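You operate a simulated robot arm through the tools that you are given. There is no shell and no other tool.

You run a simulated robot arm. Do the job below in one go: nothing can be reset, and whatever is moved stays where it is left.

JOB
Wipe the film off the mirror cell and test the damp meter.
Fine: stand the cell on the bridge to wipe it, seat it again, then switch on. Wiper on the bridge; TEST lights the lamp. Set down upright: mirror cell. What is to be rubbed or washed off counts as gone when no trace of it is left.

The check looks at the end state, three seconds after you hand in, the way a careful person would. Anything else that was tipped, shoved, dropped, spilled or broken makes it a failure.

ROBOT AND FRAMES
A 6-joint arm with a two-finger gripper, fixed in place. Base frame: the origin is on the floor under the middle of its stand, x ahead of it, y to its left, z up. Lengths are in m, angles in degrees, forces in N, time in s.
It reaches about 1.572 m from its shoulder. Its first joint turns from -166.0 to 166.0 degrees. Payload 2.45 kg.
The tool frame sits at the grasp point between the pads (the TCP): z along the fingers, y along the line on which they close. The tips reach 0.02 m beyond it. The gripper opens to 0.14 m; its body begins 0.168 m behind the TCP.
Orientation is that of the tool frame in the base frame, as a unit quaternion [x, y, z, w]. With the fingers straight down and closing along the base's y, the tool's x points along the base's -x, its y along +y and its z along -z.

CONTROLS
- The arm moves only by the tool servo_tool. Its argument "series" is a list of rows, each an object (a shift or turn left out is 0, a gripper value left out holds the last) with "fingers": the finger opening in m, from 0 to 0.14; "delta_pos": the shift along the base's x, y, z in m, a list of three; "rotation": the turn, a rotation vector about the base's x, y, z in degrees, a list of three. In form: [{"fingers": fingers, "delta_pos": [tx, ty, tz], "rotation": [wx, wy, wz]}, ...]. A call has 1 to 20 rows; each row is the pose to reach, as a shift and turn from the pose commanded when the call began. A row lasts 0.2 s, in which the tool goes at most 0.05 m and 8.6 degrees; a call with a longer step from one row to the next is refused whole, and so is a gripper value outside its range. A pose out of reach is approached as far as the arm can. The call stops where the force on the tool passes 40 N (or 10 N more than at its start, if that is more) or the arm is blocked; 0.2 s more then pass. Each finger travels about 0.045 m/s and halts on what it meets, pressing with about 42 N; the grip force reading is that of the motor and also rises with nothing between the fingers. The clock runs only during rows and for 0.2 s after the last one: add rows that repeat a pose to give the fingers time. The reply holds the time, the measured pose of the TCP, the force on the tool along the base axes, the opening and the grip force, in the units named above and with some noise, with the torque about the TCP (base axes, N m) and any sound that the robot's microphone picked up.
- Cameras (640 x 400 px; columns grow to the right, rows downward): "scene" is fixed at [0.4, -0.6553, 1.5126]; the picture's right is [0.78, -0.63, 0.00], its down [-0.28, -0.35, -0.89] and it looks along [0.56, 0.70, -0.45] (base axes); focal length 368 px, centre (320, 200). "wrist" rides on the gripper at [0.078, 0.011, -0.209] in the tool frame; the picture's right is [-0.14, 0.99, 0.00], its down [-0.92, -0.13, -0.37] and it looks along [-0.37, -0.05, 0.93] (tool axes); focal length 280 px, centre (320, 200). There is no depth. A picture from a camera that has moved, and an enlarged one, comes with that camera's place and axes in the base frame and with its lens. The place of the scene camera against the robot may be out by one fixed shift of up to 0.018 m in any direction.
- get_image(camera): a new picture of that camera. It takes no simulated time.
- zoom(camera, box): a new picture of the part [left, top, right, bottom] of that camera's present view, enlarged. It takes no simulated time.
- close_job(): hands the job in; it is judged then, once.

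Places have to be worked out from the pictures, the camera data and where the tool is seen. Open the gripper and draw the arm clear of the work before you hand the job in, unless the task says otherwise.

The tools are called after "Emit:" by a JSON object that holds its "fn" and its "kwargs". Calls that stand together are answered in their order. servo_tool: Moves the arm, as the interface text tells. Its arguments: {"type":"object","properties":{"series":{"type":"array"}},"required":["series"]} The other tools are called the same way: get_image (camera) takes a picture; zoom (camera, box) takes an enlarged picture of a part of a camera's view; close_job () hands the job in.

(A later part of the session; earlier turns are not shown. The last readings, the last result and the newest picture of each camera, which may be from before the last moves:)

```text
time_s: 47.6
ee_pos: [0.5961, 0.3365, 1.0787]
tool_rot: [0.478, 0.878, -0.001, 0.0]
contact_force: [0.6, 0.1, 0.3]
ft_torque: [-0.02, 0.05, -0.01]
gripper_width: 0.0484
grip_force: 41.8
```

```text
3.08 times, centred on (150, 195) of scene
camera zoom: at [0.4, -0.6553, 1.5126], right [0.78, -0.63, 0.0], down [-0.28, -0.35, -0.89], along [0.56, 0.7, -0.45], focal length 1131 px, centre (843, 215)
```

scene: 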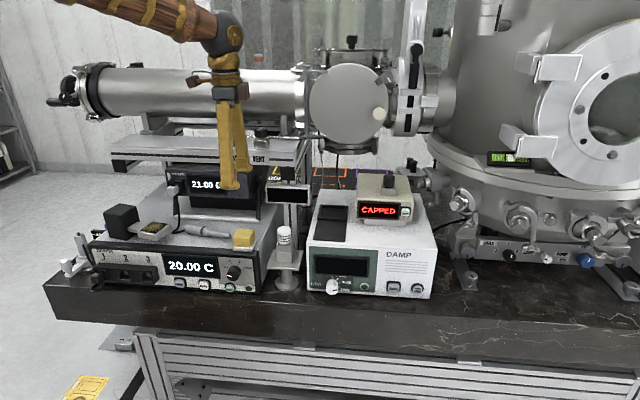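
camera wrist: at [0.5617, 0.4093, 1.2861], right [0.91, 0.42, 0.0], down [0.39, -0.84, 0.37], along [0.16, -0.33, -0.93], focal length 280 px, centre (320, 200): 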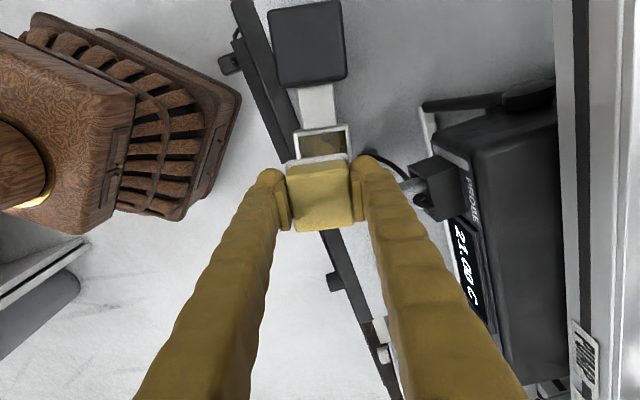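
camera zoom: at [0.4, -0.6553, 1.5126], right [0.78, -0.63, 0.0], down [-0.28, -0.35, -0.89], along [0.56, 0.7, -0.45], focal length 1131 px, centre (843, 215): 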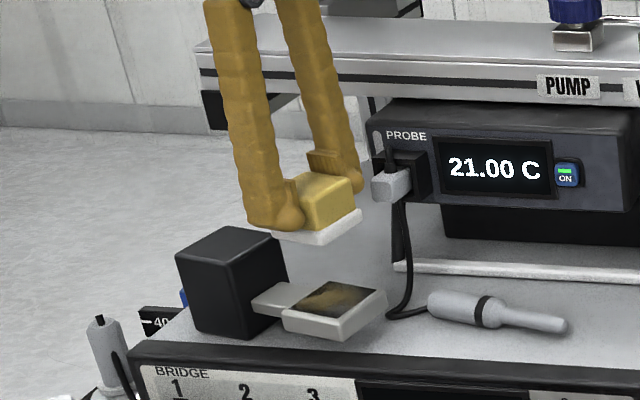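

The cell axis lines up with the gripper, and the plate sits about 5–7 mm off along each direction. I'll correct that and lower to about 1.5 cm above the mirror.

Emit:
{"fn": "servo_tool", "kwargs": {"series": [{"fingers": 0.035, "delta_pos": [0.0015, 0.0069, -0.02]}, {"delta_pos": [0.0015, 0.0069, -0.04]}, {"delta_pos": [0.0015, 0.0069, -0.055]}]}}

Emit:
{"fn": "zoom", "kwargs": {"camera": "scene", "box": [90, 180, 200, 260]}}

Emit:
{"fn": "zoom", "kwargs": {"camera": "wrist", "box": [230, 0, 410, 250]}}

```text
time_s: 48.4
ee_pos: [0.5984, 0.3454, 1.0223]
tool_rot: [0.477, 0.879, 0.0, 0.0]
contact_force: [-0.3, 0.8, 0.3]
ft_torque: [0.01, 0.0, 0.04]
gripper_width: 0.0484
grip_force: 41.9
```

```text
5.00 times, centred on (145, 220) of scene
camera zoom: at [0.4, -0.6553, 1.5126], right [0.78, -0.63, 0.0], down [-0.28, -0.35, -0.89], along [0.56, 0.7, -0.45], focal length 1838 px, centre (1195, 100)
```

zoom: 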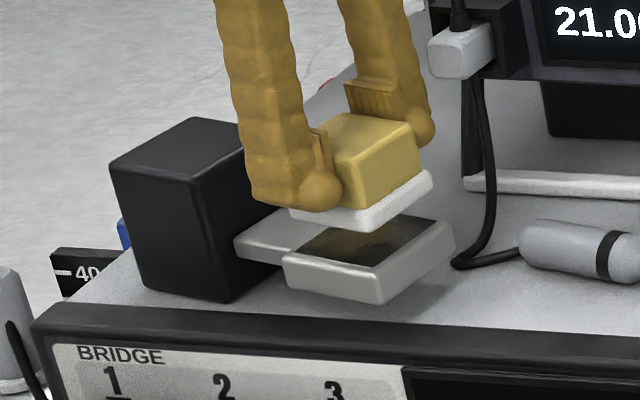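

```text
1.60 times, centred on (320, 125) of wrist
camera zoom: at [0.5639, 0.4168, 1.2311], right [0.91, 0.42, 0.0], down [0.39, -0.84, 0.37], along [0.16, -0.33, -0.93], focal length 449 px, centre (320, 320)
```

zoom: 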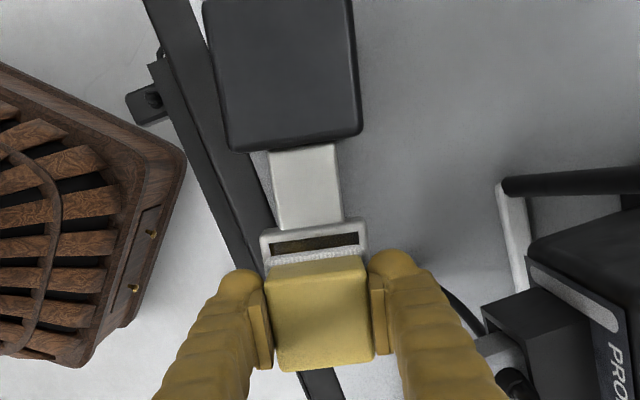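

Both views agree that the pad is centred over the mirror. I'll lower in 2–4 mm steps, watching for touch or any tilt of the cell.

Emit:
{"fn": "servo_tool", "kwargs": {"series": [{"fingers": 0.035, "delta_pos": [0, 0, -0.005]}, {"delta_pos": [0, 0, -0.01]}]}}

Emit:
{"fn": "zoom", "kwargs": {"camera": "scene", "box": [90, 180, 200, 260]}}

Emit:
{"fn": "servo_tool", "kwargs": {"series": [{"fingers": 0.035, "delta_pos": [0, 0, -0.002]}, {"delta_pos": [0, 0, -0.004]}]}}

Emit:
{"fn": "zoom", "kwargs": {"camera": "scene", "box": [90, 180, 200, 260]}}

```text
time_s: 49.0
ee_pos: [0.5967, 0.3443, 1.0118]
tool_rot: [0.477, 0.879, 0.0, 0.0]
contact_force: [0.7, -0.3, -0.6]
ft_torque: [0.0, 0.0, -0.02]
gripper_width: 0.0486
grip_force: 42.3
```

```text
5.00 times, centred on (145, 220) of scene
camera zoom: at [0.4, -0.6553, 1.5126], right [0.78, -0.63, 0.0], down [-0.28, -0.35, -0.89], along [0.56, 0.7, -0.45], focal length 1838 px, centre (1195, 100)
```

zoom: 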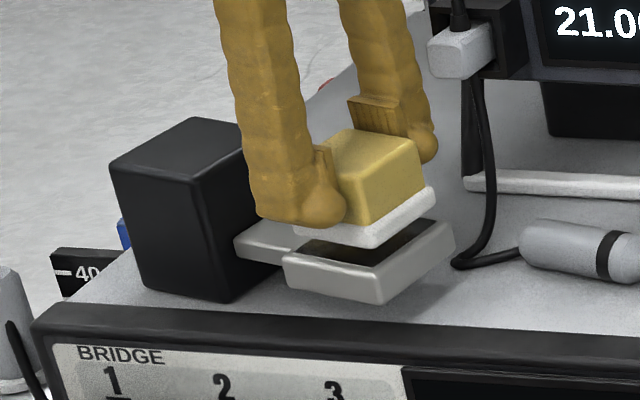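

```text
time_s: 49.6
ee_pos: [0.5984, 0.3459, 1.0091]
tool_rot: [0.477, 0.879, 0.0, 0.0]
contact_force: [-0.2, 0.1, -0.1]
ft_torque: [0.03, -0.05, 0.01]
gripper_width: 0.0485
grip_force: 41.8
```

```text
5.00 times, centred on (145, 220) of scene
camera zoom: at [0.4, -0.6553, 1.5126], right [0.78, -0.63, 0.0], down [-0.28, -0.35, -0.89], along [0.56, 0.7, -0.45], focal length 1838 px, centre (1195, 100)
```

zoom: 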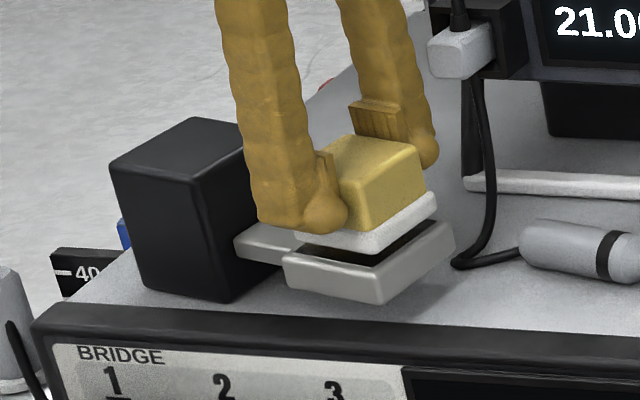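

There's still a visible gap under the pad, so I'll continue down in small steps.

Emit:
{"fn": "servo_tool", "kwargs": {"series": [{"fingers": 0.035, "delta_pos": [0, 0, -0.002]}, {"delta_pos": [0, 0, -0.004]}]}}

Emit:
{"fn": "zoom", "kwargs": {"camera": "scene", "box": [90, 180, 200, 260]}}

Emit:
{"fn": "servo_tool", "kwargs": {"series": [{"fingers": 0.035, "delta_pos": [0, 0, -0.0015]}, {"delta_pos": [0, 0, -0.003]}]}}

Emit:
{"fn": "zoom", "kwargs": {"camera": "scene", "box": [90, 180, 200, 260]}}

```text
time_s: 50.2
ee_pos: [0.5984, 0.3458, 1.0049]
tool_rot: [0.477, 0.879, 0.001, 0.001]
contact_force: [0.5, 0.4, -1.5]
ft_torque: [0.0, 0.02, 0.03]
gripper_width: 0.0482
grip_force: 42.1
```

```text
5.00 times, centred on (145, 220) of scene
camera zoom: at [0.4, -0.6553, 1.5126], right [0.78, -0.63, 0.0], down [-0.28, -0.35, -0.89], along [0.56, 0.7, -0.45], focal length 1838 px, centre (1195, 100)
```

zoom: 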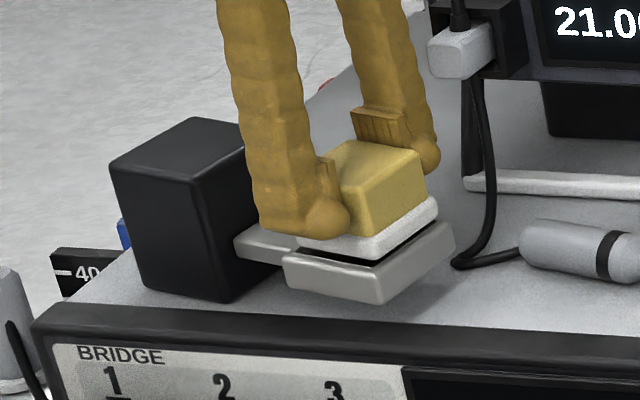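

```text
time_s: 50.8
ee_pos: [0.5983, 0.3445, 1.0005]
tool_rot: [0.477, 0.879, 0.0, 0.0]
contact_force: [-0.3, -0.5, -0.5]
ft_torque: [0.0, 0.03, -0.02]
gripper_width: 0.0485
grip_force: 42.7
```

```text
5.00 times, centred on (145, 220) of scene
camera zoom: at [0.4, -0.6553, 1.5126], right [0.78, -0.63, 0.0], down [-0.28, -0.35, -0.89], along [0.56, 0.7, -0.45], focal length 1838 px, centre (1195, 100)
```

zoom: 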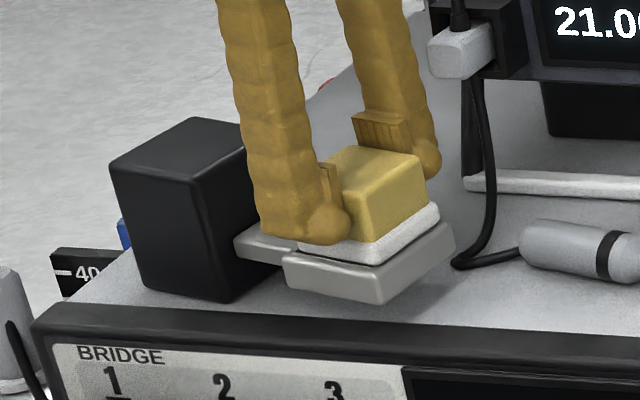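

The pad is just a few millimetres above the mirror. I'll approach in 1 mm steps now.

Emit:
{"fn": "servo_tool", "kwargs": {"series": [{"fingers": 0.035, "delta_pos": [0, 0, -0.001]}, {"delta_pos": [0, 0, -0.002]}]}}

Emit:
{"fn": "zoom", "kwargs": {"camera": "scene", "box": [110, 195, 180, 250]}}

Emit:
{"fn": "servo_tool", "kwargs": {"series": [{"fingers": 0.035, "delta_pos": [0, 0, -0.001]}, {"delta_pos": [0, 0, -0.001]}]}}

Emit:
{"fn": "zoom", "kwargs": {"camera": "scene", "box": [110, 195, 180, 250]}}

```text
time_s: 51.4
ee_pos: [0.5982, 0.3448, 1.0003]
tool_rot: [0.478, 0.879, 0.0, 0.0]
contact_force: [-0.7, 0.3, 0.1]
ft_torque: [0.0, -0.01, -0.01]
gripper_width: 0.0482
grip_force: 41.8
```

```text
7.27 times, centred on (145, 222) of scene
camera zoom: at [0.4, -0.6553, 1.5126], right [0.78, -0.63, 0.0], down [-0.28, -0.35, -0.89], along [0.56, 0.7, -0.45], focal length 2674 px, centre (1593, 36)
```

zoom: 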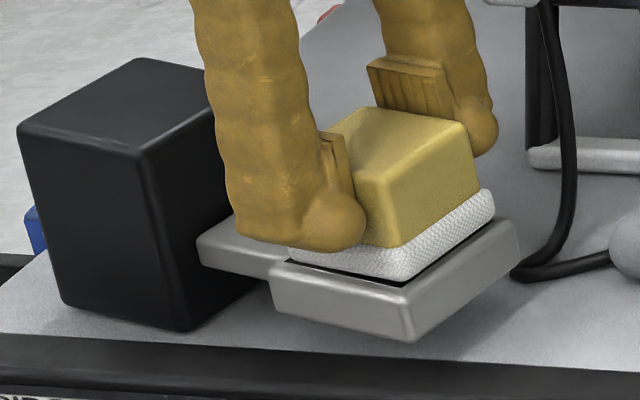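

```text
time_s: 52.0
ee_pos: [0.5982, 0.3449, 0.999]
tool_rot: [0.477, 0.879, 0.0, 0.0]
contact_force: [-0.5, -0.9, 0.1]
ft_torque: [0.02, 0.02, -0.01]
gripper_width: 0.0485
grip_force: 41.6
```

```text
7.27 times, centred on (145, 222) of scene
camera zoom: at [0.4, -0.6553, 1.5126], right [0.78, -0.63, 0.0], down [-0.28, -0.35, -0.89], along [0.56, 0.7, -0.45], focal length 2674 px, centre (1593, 36)
```

zoom: 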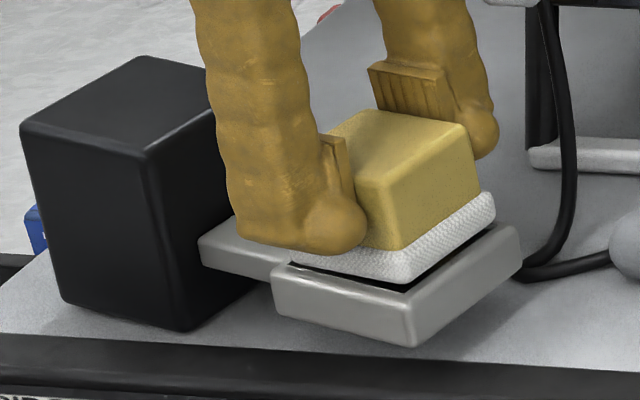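

The pad is touching. The cell is just starting to rock forward (under 1°) with almost no force, as the mass balance suggested. I'll make a few light strokes at this height to see whether gentle contact removes film.

Emit:
{"fn": "servo_tool", "kwargs": {"series": [{"fingers": 0.035, "delta_pos": [0.0084, 0.0054, 0]}, {"delta_pos": [0, 0, 0]}, {"delta_pos": [-0.0084, -0.0054, 0]}, {"delta_pos": [0, 0, 0]}, {"delta_pos": [0.0084, 0.0054, 0]}, {"delta_pos": [0, 0, 0]}, {"delta_pos": [-0.0084, -0.0054, 0]}, {"delta_pos": [0, 0, 0]}, {"delta_pos": [0, 0, 0.01]}, {"delta_pos": [0, 0, 0.03]}]}}

Emit:
{"fn": "zoom", "kwargs": {"camera": "scene", "box": [90, 180, 200, 260]}}

Emit:
{"fn": "get_image", "kwargs": {"camera": "wrist"}}

```text
time_s: 54.2
ee_pos: [0.5966, 0.346, 1.0288]
tool_rot: [0.477, 0.879, 0.0, 0.001]
contact_force: [0.3, -0.7, -0.5]
ft_torque: [0.02, -0.01, 0.02]
gripper_width: 0.0487
grip_force: 42.7
```

```text
5.00 times, centred on (145, 220) of scene
camera zoom: at [0.4, -0.6553, 1.5126], right [0.78, -0.63, 0.0], down [-0.28, -0.35, -0.89], along [0.56, 0.7, -0.45], focal length 1838 px, centre (1195, 100)
```

zoom: 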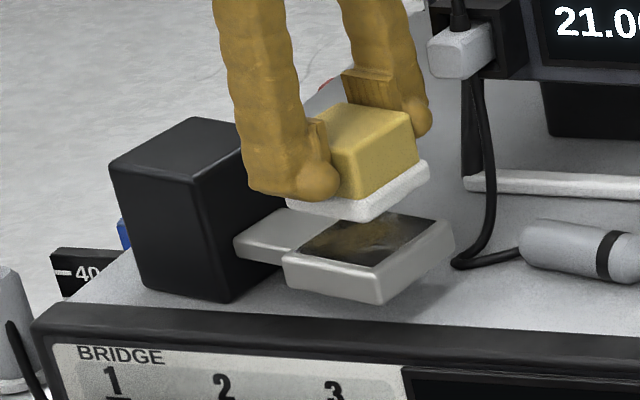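

```text
taken
camera wrist: at [0.5637, 0.417, 1.2374], right [0.91, 0.42, 0.0], down [0.39, -0.84, 0.37], along [0.16, -0.33, -0.93], focal length 280 px, centre (320, 200)
```

wrist: 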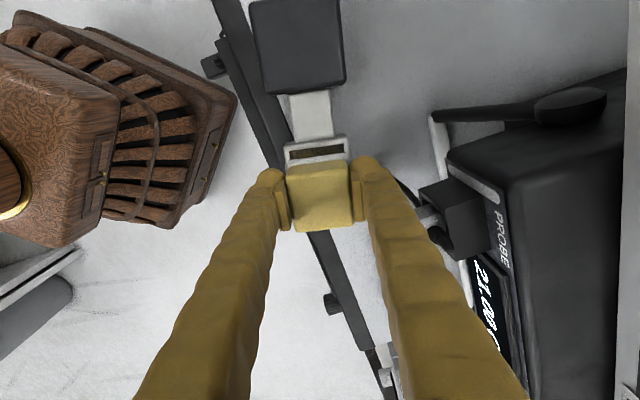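

The cell settled back upright. I'll lift the wiper clear to see the mirror.

Emit:
{"fn": "servo_tool", "kwargs": {"series": [{"fingers": 0.035, "delta_pos": [0, 0, 0.04]}, {"delta_pos": [0, 0, 0.08]}]}}

Emit:
{"fn": "zoom", "kwargs": {"camera": "scene", "box": [125, 210, 185, 250]}}

Emit:
{"fn": "zoom", "kwargs": {"camera": "wrist", "box": [260, 60, 380, 200]}}

```text
time_s: 54.8
ee_pos: [0.5966, 0.345, 1.1095]
tool_rot: [0.478, 0.878, -0.001, -0.001]
contact_force: [-0.2, 0.3, -0.7]
ft_torque: [-0.02, -0.03, 0.0]
gripper_width: 0.0486
grip_force: 42.1
```

```text
10.00 times, centred on (155, 230) of scene
camera zoom: at [0.4, -0.6553, 1.5126], right [0.78, -0.63, 0.0], down [-0.28, -0.35, -0.89], along [0.56, 0.7, -0.45], focal length 3677 px, centre (1970, -100)
```

zoom: 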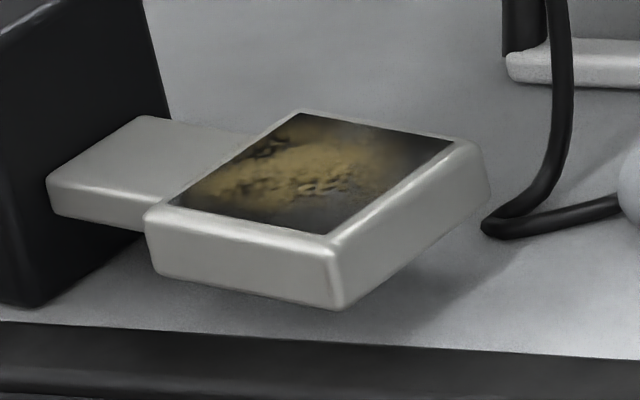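

```text
2.86 times, centred on (320, 130) of wrist
camera zoom: at [0.5643, 0.4171, 1.3169], right [0.91, 0.42, 0.0], down [0.39, -0.84, 0.37], along [0.16, -0.33, -0.93], focal length 801 px, centre (320, 400)
```

zoom: 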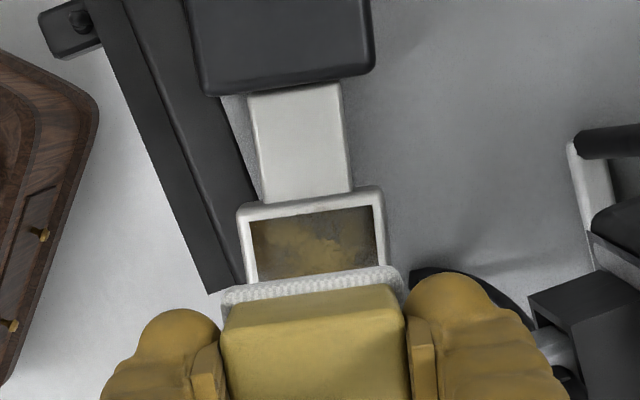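

I'll take the same view as before the wipe for a fair comparison of the film.

Emit:
{"fn": "zoom", "kwargs": {"camera": "scene", "box": [80, 190, 200, 260]}}

```text
5.33 times, centred on (140, 225) of scene
camera zoom: at [0.4, -0.6553, 1.5126], right [0.78, -0.63, 0.0], down [-0.28, -0.35, -0.89], along [0.56, 0.7, -0.45], focal length 1961 px, centre (1280, 67)
```

zoom: 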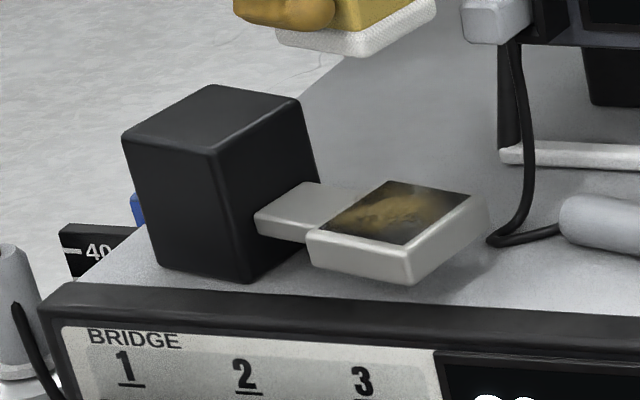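

Level contact only touches one edge of the plate, because the cell rocks. I'll tilt the wiper 4° so the pad lies flush on the slightly rocked plate, stay below its tipping point, and test again.

Emit:
{"fn": "servo_tool", "kwargs": {"series": [{"fingers": 0.035, "delta_pos": [0.0029, -0.0045, -0.04], "rotation": [3.36, 2.18, 0]}, {"delta_pos": [0.0029, -0.0045, -0.08], "rotation": [3.36, 2.18, 0]}, {"delta_pos": [0.0029, -0.0045, -0.105], "rotation": [3.36, 2.18, 0]}, {"delta_pos": [0.0029, -0.0045, -0.112], "rotation": [3.36, 2.18, 0]}]}}

Emit:
{"fn": "zoom", "kwargs": {"camera": "scene", "box": [90, 185, 190, 255]}}

Emit:
{"fn": "servo_tool", "kwargs": {"series": [{"fingers": 0.035, "delta_pos": [0, 0, -0.002]}, {"delta_pos": [0, 0, -0.004]}]}}

Emit:
{"fn": "zoom", "kwargs": {"camera": "scene", "box": [90, 185, 190, 255]}}

```text
time_s: 55.8
ee_pos: [0.6018, 0.3405, 0.9972]
tool_rot: [0.477, 0.878, 0.017, -0.03]
contact_force: [-0.3, -0.1, -0.2]
ft_torque: [0.01, -0.01, -0.01]
gripper_width: 0.0486
grip_force: 42.1
```

```text
5.71 times, centred on (140, 220) of scene
camera zoom: at [0.4, -0.6553, 1.5126], right [0.78, -0.63, 0.0], down [-0.28, -0.35, -0.89], along [0.56, 0.7, -0.45], focal length 2101 px, centre (1349, 86)
```

zoom: 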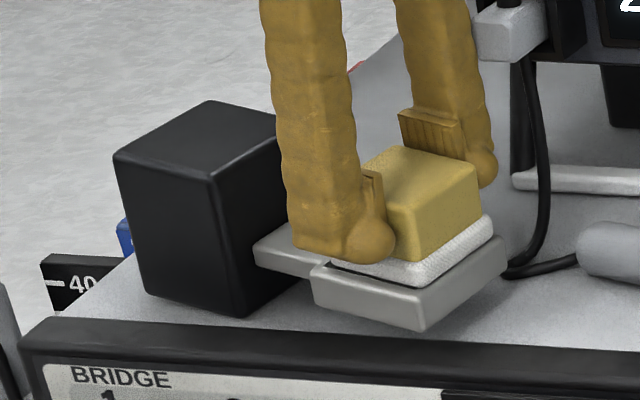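

```text
time_s: 56.4
ee_pos: [0.601, 0.3406, 0.9931]
tool_rot: [0.477, 0.878, 0.017, -0.031]
contact_force: [-0.4, -0.8, -0.8]
ft_torque: [0.02, 0.0, 0.02]
gripper_width: 0.0484
grip_force: 41.9
```

```text
5.71 times, centred on (140, 220) of scene
camera zoom: at [0.4, -0.6553, 1.5126], right [0.78, -0.63, 0.0], down [-0.28, -0.35, -0.89], along [0.56, 0.7, -0.45], focal length 2101 px, centre (1349, 86)
```

zoom: 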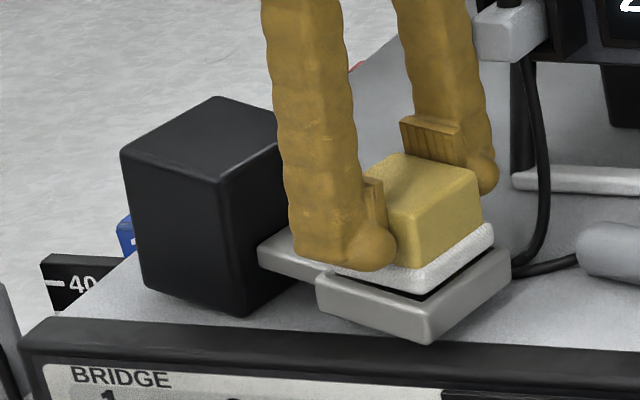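

The pad lies on the plate with the cell rocked about 3°. I'll rub with short strokes both ways, then lift off and look.

Emit:
{"fn": "servo_tool", "kwargs": {"series": [{"fingers": 0.035, "delta_pos": [0.005, 0.003, 0]}, {"delta_pos": [-0.005, -0.003, 0]}, {"delta_pos": [0.005, 0.003, 0]}, {"delta_pos": [-0.005, -0.003, 0]}, {"delta_pos": [0, 0, 0]}, {"delta_pos": [0.004, -0.006, 0]}, {"delta_pos": [-0.004, 0.006, 0]}, {"delta_pos": [0.004, -0.006, 0]}, {"delta_pos": [-0.004, 0.006, 0]}, {"delta_pos": [0, 0, 0]}, {"delta_pos": [0, 0, 0.01]}, {"delta_pos": [0, 0, 0.05]}, {"delta_pos": [0, 0, 0.09]}, {"delta_pos": [0, 0, 0.11]}]}}

Emit:
{"fn": "zoom", "kwargs": {"camera": "scene", "box": [80, 190, 200, 260]}}

Emit:
{"fn": "zoom", "kwargs": {"camera": "scene", "box": [125, 210, 185, 250]}}

```text
time_s: 59.4
ee_pos: [0.6011, 0.3414, 1.1042]
tool_rot: [0.477, 0.878, 0.016, -0.03]
contact_force: [-0.7, 0.3, -1.3]
ft_torque: [0.0, 0.01, -0.04]
gripper_width: 0.0482
grip_force: 41.8
```

```text
5.33 times, centred on (140, 225) of scene
camera zoom: at [0.4, -0.6553, 1.5126], right [0.78, -0.63, 0.0], down [-0.28, -0.35, -0.89], along [0.56, 0.7, -0.45], focal length 1961 px, centre (1280, 67)
```

zoom: 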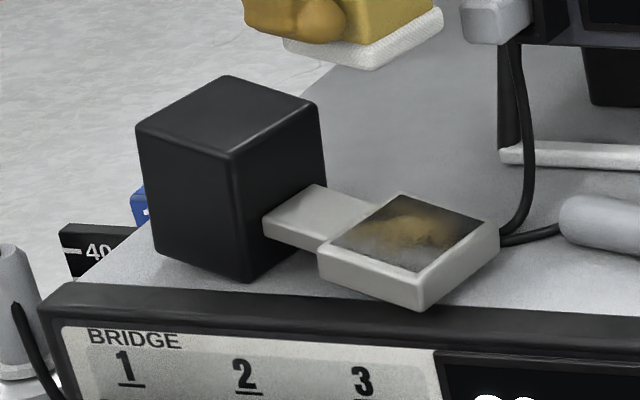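

```text
10.00 times, centred on (155, 230) of scene
camera zoom: at [0.4, -0.6553, 1.5126], right [0.78, -0.63, 0.0], down [-0.28, -0.35, -0.89], along [0.56, 0.7, -0.45], focal length 3677 px, centre (1970, -100)
```

zoom: 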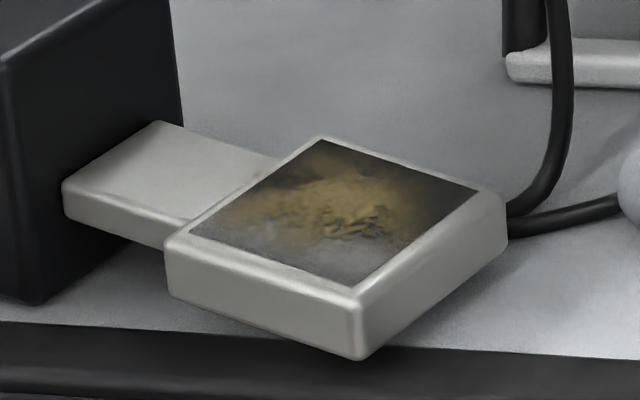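

The cell tipped past its balance point and now rests with the plate's front edge supported on the bridge. That gives me firm support to press against. I'll match the wiper's tilt (about 10.5°) and come down onto the plate in small steps, watching the force.

Emit:
{"fn": "servo_tool", "kwargs": {"series": [{"fingers": 0.035, "delta_pos": [0.0041, -0.0076, -0.03], "rotation": [5.45, 3.54, 0]}, {"delta_pos": [0.0041, -0.0076, -0.07], "rotation": [5.45, 3.54, 0]}, {"delta_pos": [0.0041, -0.0076, -0.1], "rotation": [5.45, 3.54, 0]}, {"delta_pos": [0.0041, -0.0076, -0.108], "rotation": [5.45, 3.54, 0]}]}}

Emit:
{"fn": "zoom", "kwargs": {"camera": "scene", "box": [90, 185, 190, 255]}}

Emit:
{"fn": "get_image", "kwargs": {"camera": "wrist"}}

```text
time_s: 60.4
ee_pos: [0.6058, 0.3337, 0.995]
tool_rot: [0.475, 0.875, 0.043, -0.08]
contact_force: [-0.4, 0.2, -0.3]
ft_torque: [-0.02, 0.0, -0.02]
gripper_width: 0.0484
grip_force: 41.9
```

```text
5.71 times, centred on (140, 220) of scene
camera zoom: at [0.4, -0.6553, 1.5126], right [0.78, -0.63, 0.0], down [-0.28, -0.35, -0.89], along [0.56, 0.7, -0.45], focal length 2101 px, centre (1349, 86)
```

zoom: 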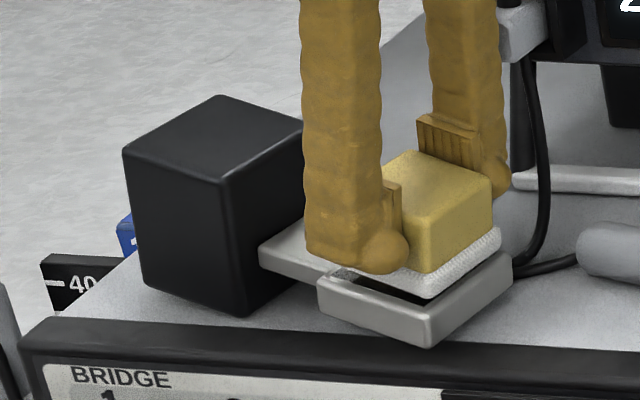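

```text
taken
camera wrist: at [0.5926, 0.3713, 1.214], right [0.9, 0.43, -0.03], down [0.42, -0.89, 0.19], along [0.06, -0.19, -0.98], focal length 280 px, centre (320, 200)
```

wrist: 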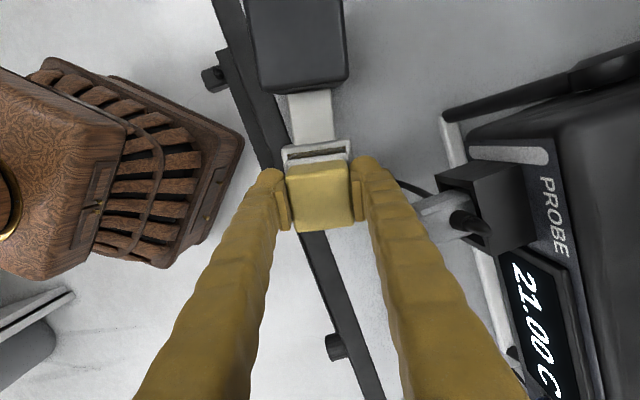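

The tilts now look matched, with roughly a centimetre to go. I'll step down onto the plate.

Emit:
{"fn": "servo_tool", "kwargs": {"series": [{"fingers": 0.035, "delta_pos": [0, 0, -0.003]}, {"delta_pos": [0, 0, -0.006]}]}}

Emit:
{"fn": "servo_tool", "kwargs": {"series": [{"fingers": 0.035, "delta_pos": [0, 0, -0.0015]}, {"delta_pos": [0, 0, -0.003]}]}}

Emit:
{"fn": "zoom", "kwargs": {"camera": "scene", "box": [90, 185, 190, 255]}}

```text
time_s: 61.0
ee_pos: [0.6046, 0.3326, 0.9885]
tool_rot: [0.475, 0.875, 0.043, -0.08]
contact_force: [0.2, 0.1, -0.3]
ft_torque: [0.01, 0.02, -0.02]
gripper_width: 0.0484
grip_force: 41.7
```

```text
time_s: 61.6
ee_pos: [0.6054, 0.3323, 0.9853]
tool_rot: [0.475, 0.875, 0.044, -0.081]
contact_force: [0.4, 0.3, -0.4]
ft_torque: [-0.04, 0.04, 0.04]
gripper_width: 0.0485
grip_force: 42.2
```

```text
5.71 times, centred on (140, 220) of scene
camera zoom: at [0.4, -0.6553, 1.5126], right [0.78, -0.63, 0.0], down [-0.28, -0.35, -0.89], along [0.56, 0.7, -0.45], focal length 2101 px, centre (1349, 86)
```

zoom: 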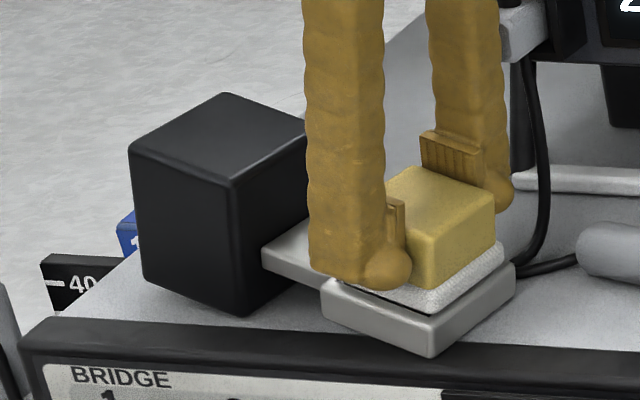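

The cell is still yielding with no measurable force. I'll keep lowering in small steps until it is firmly supported.

Emit:
{"fn": "servo_tool", "kwargs": {"series": [{"fingers": 0.035, "delta_pos": [0, 0, -0.0015]}, {"delta_pos": [0, 0, -0.003]}]}}

Emit:
{"fn": "servo_tool", "kwargs": {"series": [{"fingers": 0.035, "delta_pos": [0, 0, -0.0015]}, {"delta_pos": [0, 0, -0.003]}]}}

Emit:
{"fn": "zoom", "kwargs": {"camera": "scene", "box": [90, 185, 190, 255]}}

```text
time_s: 62.4
ee_pos: [0.6064, 0.3328, 0.9853]
tool_rot: [0.475, 0.875, 0.046, -0.079]
contact_force: [-0.3, -1.1, 9.9]
ft_torque: [0.2, 0.14, 0.03]
gripper_width: 0.0486
grip_force: 42.1
stopped in row 2: the force on the tool passed its limit at 41 N (the readings are from after the stop); the commanded pose is now the measured one
```

```text
time_s: 62.9
ee_pos: [0.6066, 0.3314, 0.9843]
tool_rot: [0.475, 0.875, 0.045, -0.079]
contact_force: [-0.6, -2.4, 9.6]
ft_torque: [0.12, 0.15, 0.04]
gripper_width: 0.0485
grip_force: 42.2
stopped in row 2: the force on the tool passed its limit at 42 N (the readings are from after the stop); the commanded pose is now the measured one
```

```text
5.71 times, centred on (140, 220) of scene
camera zoom: at [0.4, -0.6553, 1.5126], right [0.78, -0.63, 0.0], down [-0.28, -0.35, -0.89], along [0.56, 0.7, -0.45], focal length 2101 px, centre (1349, 86)
```

zoom: 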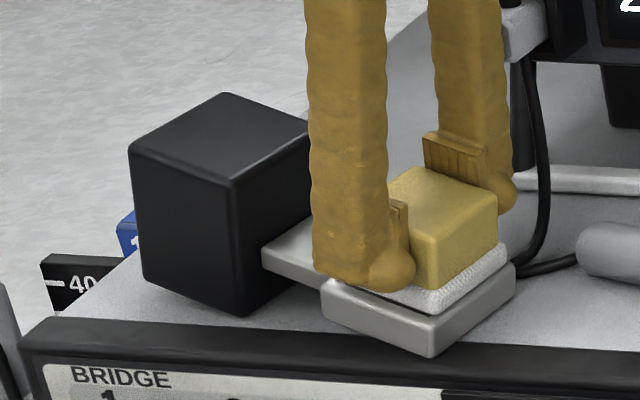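

Now it's supported: the plate takes about 10 N steadily. I'll rub with short strokes across the plate at this pressure.

Emit:
{"fn": "servo_tool", "kwargs": {"series": [{"fingers": 0.035, "delta_pos": [0.0025, 0.0016, 0]}, {"delta_pos": [0.005, 0.0033, 0]}, {"delta_pos": [0.0025, 0.0016, 0]}, {"delta_pos": [0, 0, 0]}, {"delta_pos": [-0.0025, -0.0016, 0]}, {"delta_pos": [-0.005, -0.0033, 0]}, {"delta_pos": [-0.0025, -0.0016, 0]}, {"delta_pos": [0, 0, 0]}]}}

Emit:
{"fn": "zoom", "kwargs": {"camera": "scene", "box": [90, 185, 190, 255]}}

```text
time_s: 64.7
ee_pos: [0.6057, 0.3331, 0.9846]
tool_rot: [0.475, 0.875, 0.046, -0.079]
contact_force: [-3.3, -8.5, 19.4]
ft_torque: [-0.1, 0.18, 0.05]
gripper_width: 0.0482
grip_force: 42.0
```

```text
5.71 times, centred on (140, 220) of scene
camera zoom: at [0.4, -0.6553, 1.5126], right [0.78, -0.63, 0.0], down [-0.28, -0.35, -0.89], along [0.56, 0.7, -0.45], focal length 2101 px, centre (1349, 86)
```

zoom: 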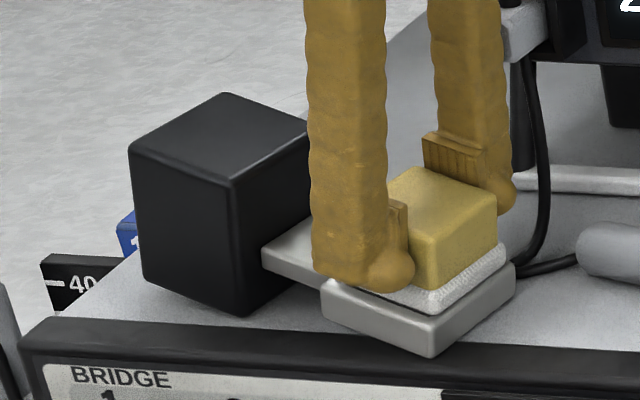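

The cell held its place and the pressure was good (10–19 N). I'll lift off to see what happened to the film.

Emit:
{"fn": "servo_tool", "kwargs": {"series": [{"fingers": 0.035, "delta_pos": [0.001, -0.0015, 0.01]}, {"delta_pos": [0.004, -0.006, 0.05]}, {"delta_pos": [0.008, -0.012, 0.09]}, {"delta_pos": [0.008, -0.012, 0.12]}]}}

Emit:
{"fn": "zoom", "kwargs": {"camera": "scene", "box": [125, 210, 185, 250]}}

Emit:
{"fn": "zoom", "kwargs": {"camera": "scene", "box": [80, 190, 200, 260]}}

Emit:
{"fn": "zoom", "kwargs": {"camera": "wrist", "box": [260, 60, 380, 200]}}

```text
time_s: 65.7
ee_pos: [0.6137, 0.3204, 1.1041]
tool_rot: [0.476, 0.875, 0.046, -0.079]
contact_force: [-1.5, -0.2, 0.0]
ft_torque: [-0.01, -0.03, -0.01]
gripper_width: 0.0486
grip_force: 42.4
```

```text
10.00 times, centred on (155, 230) of scene
camera zoom: at [0.4, -0.6553, 1.5126], right [0.78, -0.63, 0.0], down [-0.28, -0.35, -0.89], along [0.56, 0.7, -0.45], focal length 3677 px, centre (1970, -100)
```

zoom: 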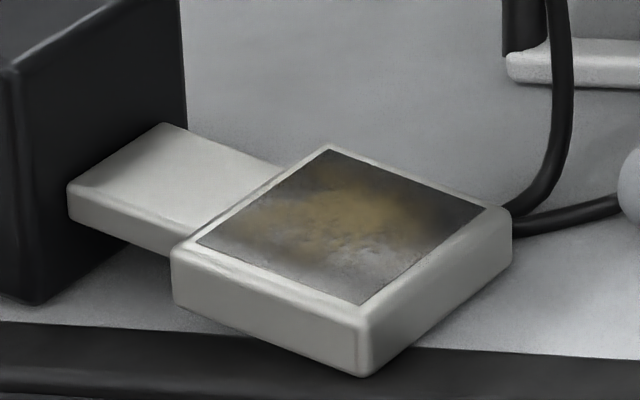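

```text
5.33 times, centred on (140, 225) of scene
camera zoom: at [0.4, -0.6553, 1.5126], right [0.78, -0.63, 0.0], down [-0.28, -0.35, -0.89], along [0.56, 0.7, -0.45], focal length 1961 px, centre (1280, 67)
```

zoom: 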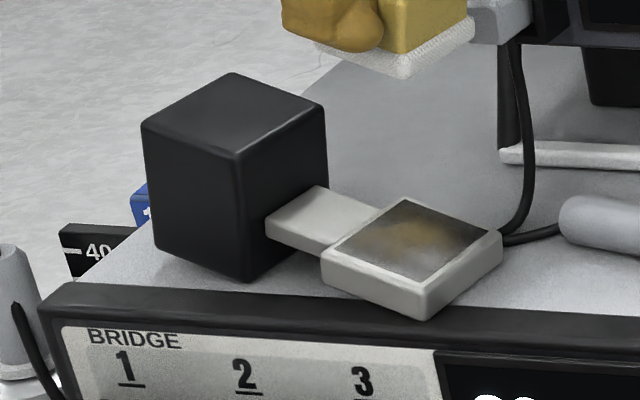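

```text
2.86 times, centred on (320, 130) of wrist
camera zoom: at [0.6003, 0.3594, 1.323], right [0.9, 0.43, -0.02], down [0.42, -0.89, 0.19], along [0.06, -0.18, -0.98], focal length 801 px, centre (320, 400)
```

zoom: 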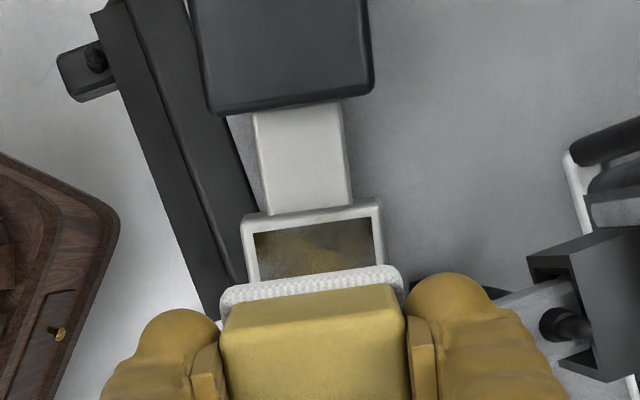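

The film is clearly fainter after rubbing under pressure, so this works. I'll return to the same pose and rub more, both across and along the plate.

Emit:
{"fn": "servo_tool", "kwargs": {"series": [{"fingers": 0.035, "delta_pos": [-0.004, 0.006, -0.045]}, {"delta_pos": [-0.008, 0.012, -0.09]}, {"delta_pos": [-0.008, 0.012, -0.115]}, {"delta_pos": [-0.008, 0.012, -0.12]}, {"delta_pos": [-0.0038, 0.0147, -0.12]}, {"delta_pos": [-0.008, 0.012, -0.12]}, {"delta_pos": [-0.0122, 0.0093, -0.12]}, {"delta_pos": [-0.008, 0.012, -0.12]}, {"delta_pos": [-0.0038, 0.0147, -0.12]}, {"delta_pos": [-0.008, 0.012, -0.12]}, {"delta_pos": [-0.0122, 0.0093, -0.12]}, {"delta_pos": [-0.008, 0.012, -0.12]}, {"delta_pos": [-0.0058, 0.0086, -0.12085]}, {"delta_pos": [-0.008, 0.012, -0.12]}, {"delta_pos": [-0.0102, 0.0154, -0.11915]}, {"delta_pos": [-0.008, 0.012, -0.12]}, {"delta_pos": [-0.0058, 0.0086, -0.12085]}, {"delta_pos": [-0.008, 0.012, -0.12]}, {"delta_pos": [-0.0102, 0.0154, -0.11915]}, {"delta_pos": [-0.008, 0.012, -0.12]}]}}

Emit:
{"fn": "zoom", "kwargs": {"camera": "scene", "box": [90, 185, 190, 255]}}

```text
time_s: 69.9
ee_pos: [0.6053, 0.333, 0.9839]
tool_rot: [0.475, 0.875, 0.046, -0.08]
contact_force: [1.0, -0.4, -0.2]
ft_torque: [-0.01, 0.0, 0.04]
gripper_width: 0.0486
grip_force: 41.6
```

```text
5.71 times, centred on (140, 220) of scene
camera zoom: at [0.4, -0.6553, 1.5126], right [0.78, -0.63, 0.0], down [-0.28, -0.35, -0.89], along [0.56, 0.7, -0.45], focal length 2101 px, centre (1349, 86)
```

zoom: 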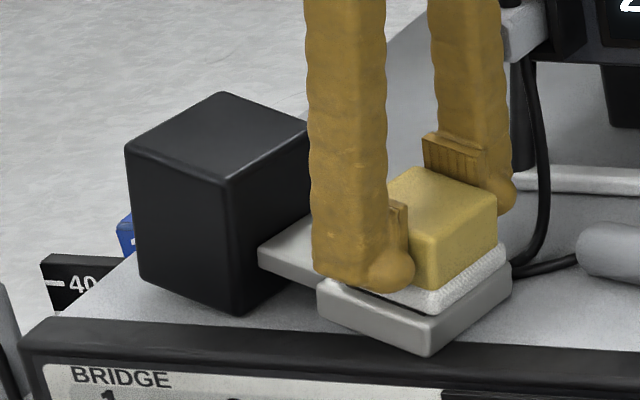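

The strokes nudged the cell about 2 mm and the pressure dropped to zero. I'll press down slightly to re-establish contact.

Emit:
{"fn": "servo_tool", "kwargs": {"series": [{"fingers": 0.035, "delta_pos": [0, 0, -0.0006]}, {"delta_pos": [0, 0, -0.0012]}]}}

```text
time_s: 70.5
ee_pos: [0.6057, 0.3325, 0.9824]
tool_rot: [0.474, 0.876, 0.045, -0.08]
contact_force: [-3.1, -4.5, 19.2]
ft_torque: [-0.12, 0.31, 0.07]
gripper_width: 0.0483
grip_force: 42.1
```

Good pressure, 19 N. I'll rub across the plate for several cycles.

Emit:
{"fn": "servo_tool", "kwargs": {"series": [{"fingers": 0.035, "delta_pos": [0.0042, 0.0027, 0]}, {"delta_pos": [0, 0, 0]}, {"delta_pos": [-0.0042, -0.0027, 0]}, {"delta_pos": [0, 0, 0]}, {"delta_pos": [0.0042, 0.0027, 0]}, {"delta_pos": [0, 0, 0]}, {"delta_pos": [-0.0042, -0.0027, 0]}, {"delta_pos": [0, 0, 0]}, {"delta_pos": [0.0042, 0.0027, 0]}, {"delta_pos": [0, 0, 0]}, {"delta_pos": [-0.0042, -0.0027, 0]}, {"delta_pos": [0, 0, 0]}, {"delta_pos": [0.0042, 0.0027, 0]}, {"delta_pos": [0, 0, 0]}, {"delta_pos": [-0.0042, -0.0027, 0]}, {"delta_pos": [0, 0, 0]}]}}

Emit:
{"fn": "zoom", "kwargs": {"camera": "scene", "box": [90, 185, 190, 255]}}

```text
time_s: 71.6
ee_pos: [0.6071, 0.3341, 0.9825]
tool_rot: [0.475, 0.875, 0.045, -0.079]
contact_force: [0.2, -1.4, 9.6]
ft_torque: [0.07, 0.01, -0.02]
gripper_width: 0.0485
grip_force: 42.6
stopped in row 5: the force on the tool passed its limit at 40 N (the readings are from after the stop); the commanded pose is now the measured one
```

```text
5.71 times, centred on (140, 220) of scene
camera zoom: at [0.4, -0.6553, 1.5126], right [0.78, -0.63, 0.0], down [-0.28, -0.35, -0.89], along [0.56, 0.7, -0.45], focal length 2101 px, centre (1349, 86)
```

zoom: 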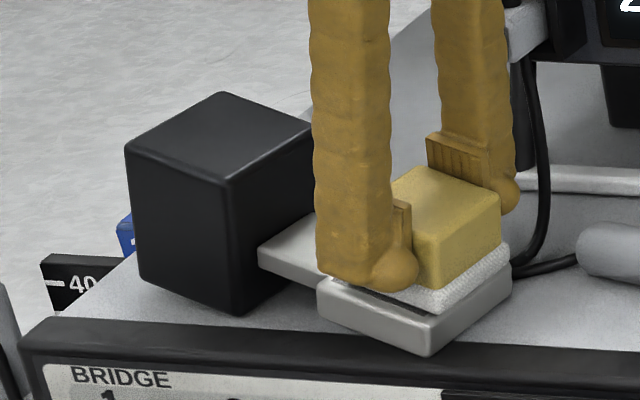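

The stroke tripped the limit at full speed, but the resting pressure is a good 10 N. I'll use slower, shorter steps.

Emit:
{"fn": "servo_tool", "kwargs": {"series": [{"fingers": 0.035, "delta_pos": [-0.0021, -0.0014, 0]}, {"delta_pos": [-0.0042, -0.0027, 0]}, {"delta_pos": [-0.0063, -0.0041, 0]}, {"delta_pos": [-0.0042, -0.0027, 0]}, {"delta_pos": [-0.0021, -0.0014, 0]}, {"delta_pos": [0, 0, 0]}, {"delta_pos": [-0.0021, -0.0014, 0]}, {"delta_pos": [-0.0042, -0.0027, 0]}, {"delta_pos": [-0.0063, -0.0041, 0]}, {"delta_pos": [-0.0042, -0.0027, 0]}, {"delta_pos": [-0.0021, -0.0014, 0]}, {"delta_pos": [0, 0, 0]}, {"delta_pos": [-0.0021, -0.0014, 0]}, {"delta_pos": [-0.0042, -0.0027, 0]}, {"delta_pos": [-0.0063, -0.0041, 0]}, {"delta_pos": [-0.0042, -0.0027, 0]}, {"delta_pos": [-0.0021, -0.0014, 0]}]}}

Emit:
{"fn": "zoom", "kwargs": {"camera": "scene", "box": [90, 185, 190, 255]}}

```text
time_s: 75.2
ee_pos: [0.605, 0.3315, 0.9829]
tool_rot: [0.475, 0.875, 0.045, -0.08]
contact_force: [-5.3, -7.9, 23.5]
ft_torque: [-0.13, 0.25, 0.08]
gripper_width: 0.0483
grip_force: 42.1
```

```text
5.71 times, centred on (140, 220) of scene
camera zoom: at [0.4, -0.6553, 1.5126], right [0.78, -0.63, 0.0], down [-0.28, -0.35, -0.89], along [0.56, 0.7, -0.45], focal length 2101 px, centre (1349, 86)
```

zoom: 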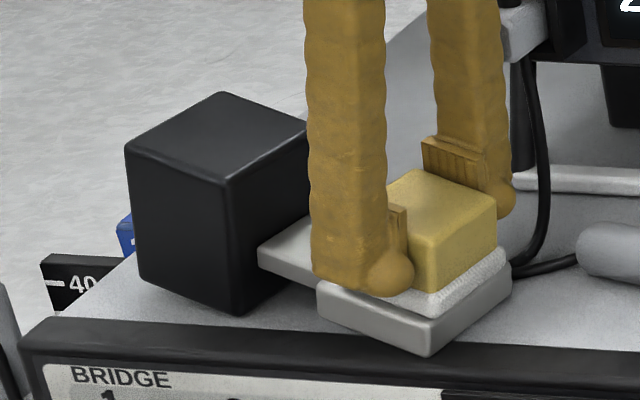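

That pass ran smoothly. Next come strokes along the plate, following its slope.

Emit:
{"fn": "servo_tool", "kwargs": {"series": [{"fingers": 0.035, "delta_pos": [0, 0, 0.0004]}, {"delta_pos": [0.0011, -0.0017, 0.0]}, {"delta_pos": [0.0022, -0.0034, -0.0004]}, {"delta_pos": [0.0011, -0.0017, 0.0]}, {"delta_pos": [0, 0, 0.0004]}, {"delta_pos": [-0.0011, 0.0017, 0.0008]}, {"delta_pos": [-0.0022, 0.0034, 0.0012]}, {"delta_pos": [-0.0011, 0.0017, 0.0008]}, {"delta_pos": [0, 0, 0.0004]}, {"delta_pos": [0.0011, -0.0017, 0.0]}, {"delta_pos": [0.0022, -0.0034, -0.0004]}, {"delta_pos": [0.0011, -0.0017, 0.0]}, {"delta_pos": [0, 0, 0.0004]}, {"delta_pos": [-0.0011, 0.0017, 0.0008]}, {"delta_pos": [-0.0022, 0.0034, 0.0012]}, {"delta_pos": [-0.0011, 0.0017, 0.0008]}, {"delta_pos": [0, 0, 0.0004]}]}}

Emit:
{"fn": "zoom", "kwargs": {"camera": "scene", "box": [90, 185, 190, 255]}}

```text
time_s: 78.8
ee_pos: [0.6046, 0.3321, 0.9846]
tool_rot: [0.475, 0.875, 0.047, -0.079]
contact_force: [0.6, -1.0, -0.1]
ft_torque: [-0.02, -0.01, -0.01]
gripper_width: 0.0486
grip_force: 42.1
```

```text
5.71 times, centred on (140, 220) of scene
camera zoom: at [0.4, -0.6553, 1.5126], right [0.78, -0.63, 0.0], down [-0.28, -0.35, -0.89], along [0.56, 0.7, -0.45], focal length 2101 px, centre (1349, 86)
```

zoom: 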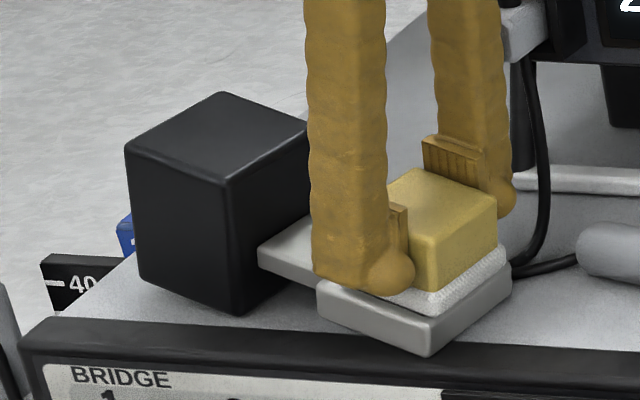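

I'll lift off to inspect the film again.

Emit:
{"fn": "servo_tool", "kwargs": {"series": [{"fingers": 0.035, "delta_pos": [0.001, -0.0015, 0.01]}, {"delta_pos": [0.004, -0.006, 0.05]}, {"delta_pos": [0.008, -0.012, 0.09]}, {"delta_pos": [0.008, -0.012, 0.12]}]}}

Emit:
{"fn": "zoom", "kwargs": {"camera": "scene", "box": [125, 210, 185, 250]}}

Emit:
{"fn": "zoom", "kwargs": {"camera": "wrist", "box": [260, 60, 380, 200]}}

```text
time_s: 79.8
ee_pos: [0.614, 0.321, 1.1035]
tool_rot: [0.476, 0.875, 0.045, -0.08]
contact_force: [0.5, -0.1, -0.7]
ft_torque: [-0.03, 0.0, -0.01]
gripper_width: 0.0483
grip_force: 41.5
```

```text
10.00 times, centred on (155, 230) of scene
camera zoom: at [0.4, -0.6553, 1.5126], right [0.78, -0.63, 0.0], down [-0.28, -0.35, -0.89], along [0.56, 0.7, -0.45], focal length 3677 px, centre (1970, -100)
```

zoom: 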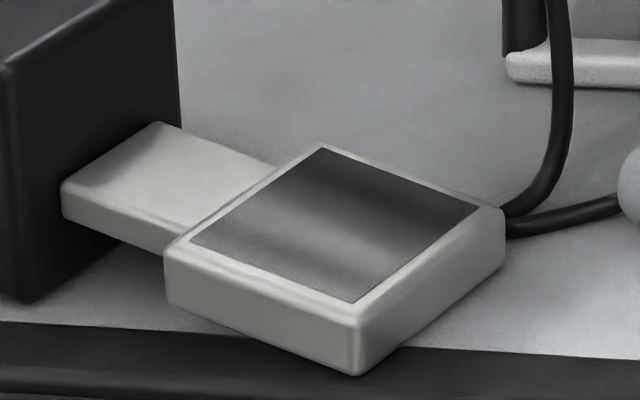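

```text
2.86 times, centred on (320, 130) of wrist
camera zoom: at [0.6009, 0.3589, 1.3228], right [0.9, 0.43, -0.02], down [0.42, -0.89, 0.19], along [0.06, -0.19, -0.98], focal length 801 px, centre (320, 400)
```

zoom: 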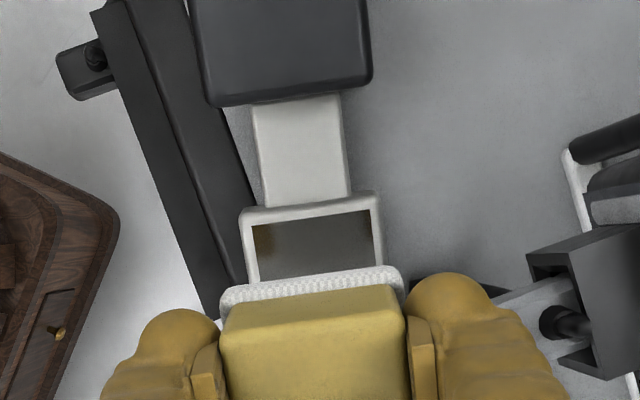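

The film looks gone in the scene view. To check for any remaining trace, I'll move the wiper aside so the wrist camera sees the whole mirror.

Emit:
{"fn": "servo_tool", "kwargs": {"series": [{"fingers": 0.035, "delta_pos": [0.016, -0.025, 0.01]}, {"delta_pos": [0.033, -0.05, 0.02]}]}}

Emit:
{"fn": "zoom", "kwargs": {"camera": "wrist", "box": [260, 40, 380, 180]}}

Emit:
{"fn": "zoom", "kwargs": {"camera": "scene", "box": [135, 215, 180, 245]}}

```text
time_s: 80.4
ee_pos: [0.6461, 0.2709, 1.1224]
tool_rot: [0.474, 0.876, 0.045, -0.08]
contact_force: [0.0, 0.3, -1.1]
ft_torque: [0.02, 0.02, 0.0]
gripper_width: 0.0484
grip_force: 42.0
```

```text
2.86 times, centred on (320, 110) of wrist
camera zoom: at [0.6331, 0.3082, 1.3418], right [0.9, 0.43, -0.02], down [0.42, -0.89, 0.19], along [0.06, -0.19, -0.98], focal length 801 px, centre (320, 457)
```

zoom: 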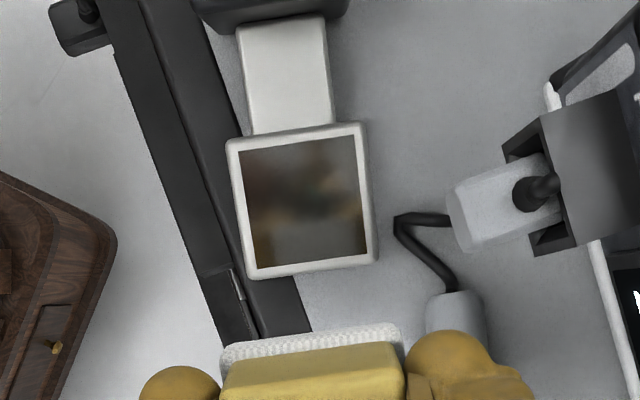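

```text
13.33 times, centred on (158, 230) of scene
camera zoom: at [0.4, -0.6553, 1.5126], right [0.78, -0.63, 0.0], down [-0.28, -0.35, -0.89], along [0.56, 0.7, -0.45], focal length 4903 px, centre (2487, -200)
```

zoom: 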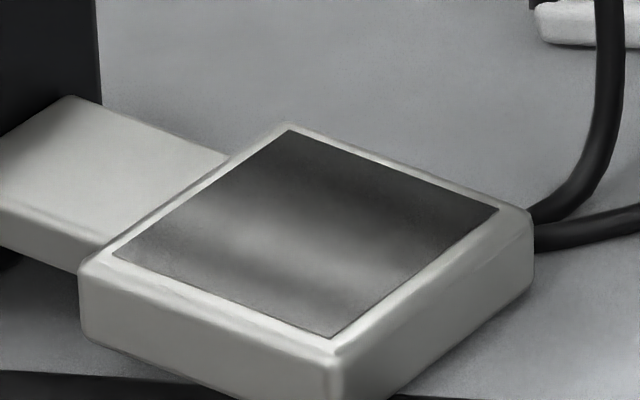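

The mirror shows blurred warm patches that could be reflections of the hand or leftover film. I'll shift the camera sideways and see whether the patches move.

Emit:
{"fn": "servo_tool", "kwargs": {"series": [{"fingers": 0.035, "delta_pos": [-0.033, -0.021, 0.02]}, {"delta_pos": [-0.066, -0.042, 0.04]}]}}

Emit:
{"fn": "zoom", "kwargs": {"camera": "wrist", "box": [320, 40, 440, 180]}}

Emit:
{"fn": "get_image", "kwargs": {"camera": "wrist"}}

```text
time_s: 81.0
ee_pos: [0.5813, 0.2274, 1.164]
tool_rot: [0.474, 0.876, 0.045, -0.08]
contact_force: [0.6, 0.3, -1.0]
ft_torque: [-0.01, 0.06, -0.01]
gripper_width: 0.0487
grip_force: 41.6
```

```text
2.86 times, centred on (380, 110) of wrist
camera zoom: at [0.5676, 0.2663, 1.3825], right [0.9, 0.43, -0.02], down [0.42, -0.89, 0.19], along [0.06, -0.19, -0.98], focal length 801 px, centre (149, 457)
```

zoom: 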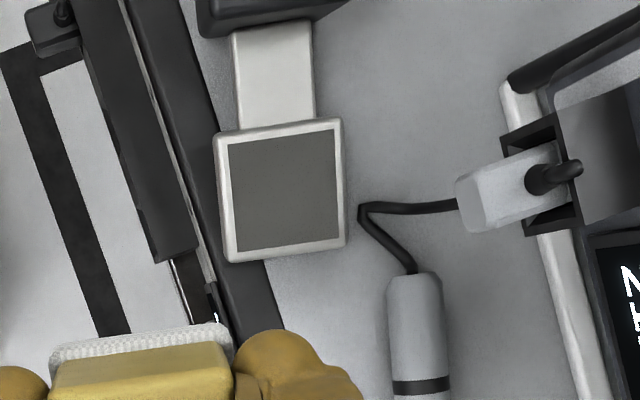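

```text
taken
camera wrist: at [0.5676, 0.2663, 1.3825], right [0.9, 0.43, -0.02], down [0.42, -0.89, 0.19], along [0.06, -0.19, -0.98], focal length 280 px, centre (320, 200)
```

wrist: 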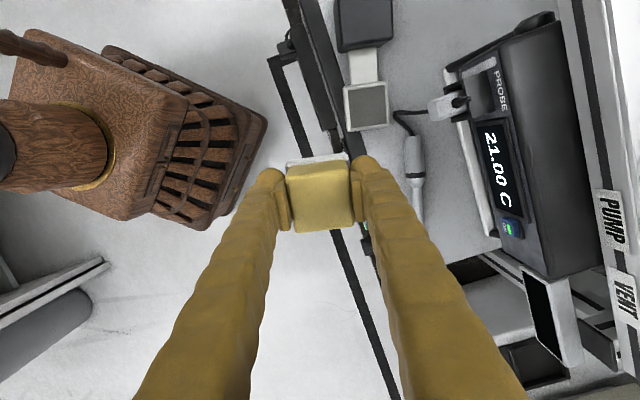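

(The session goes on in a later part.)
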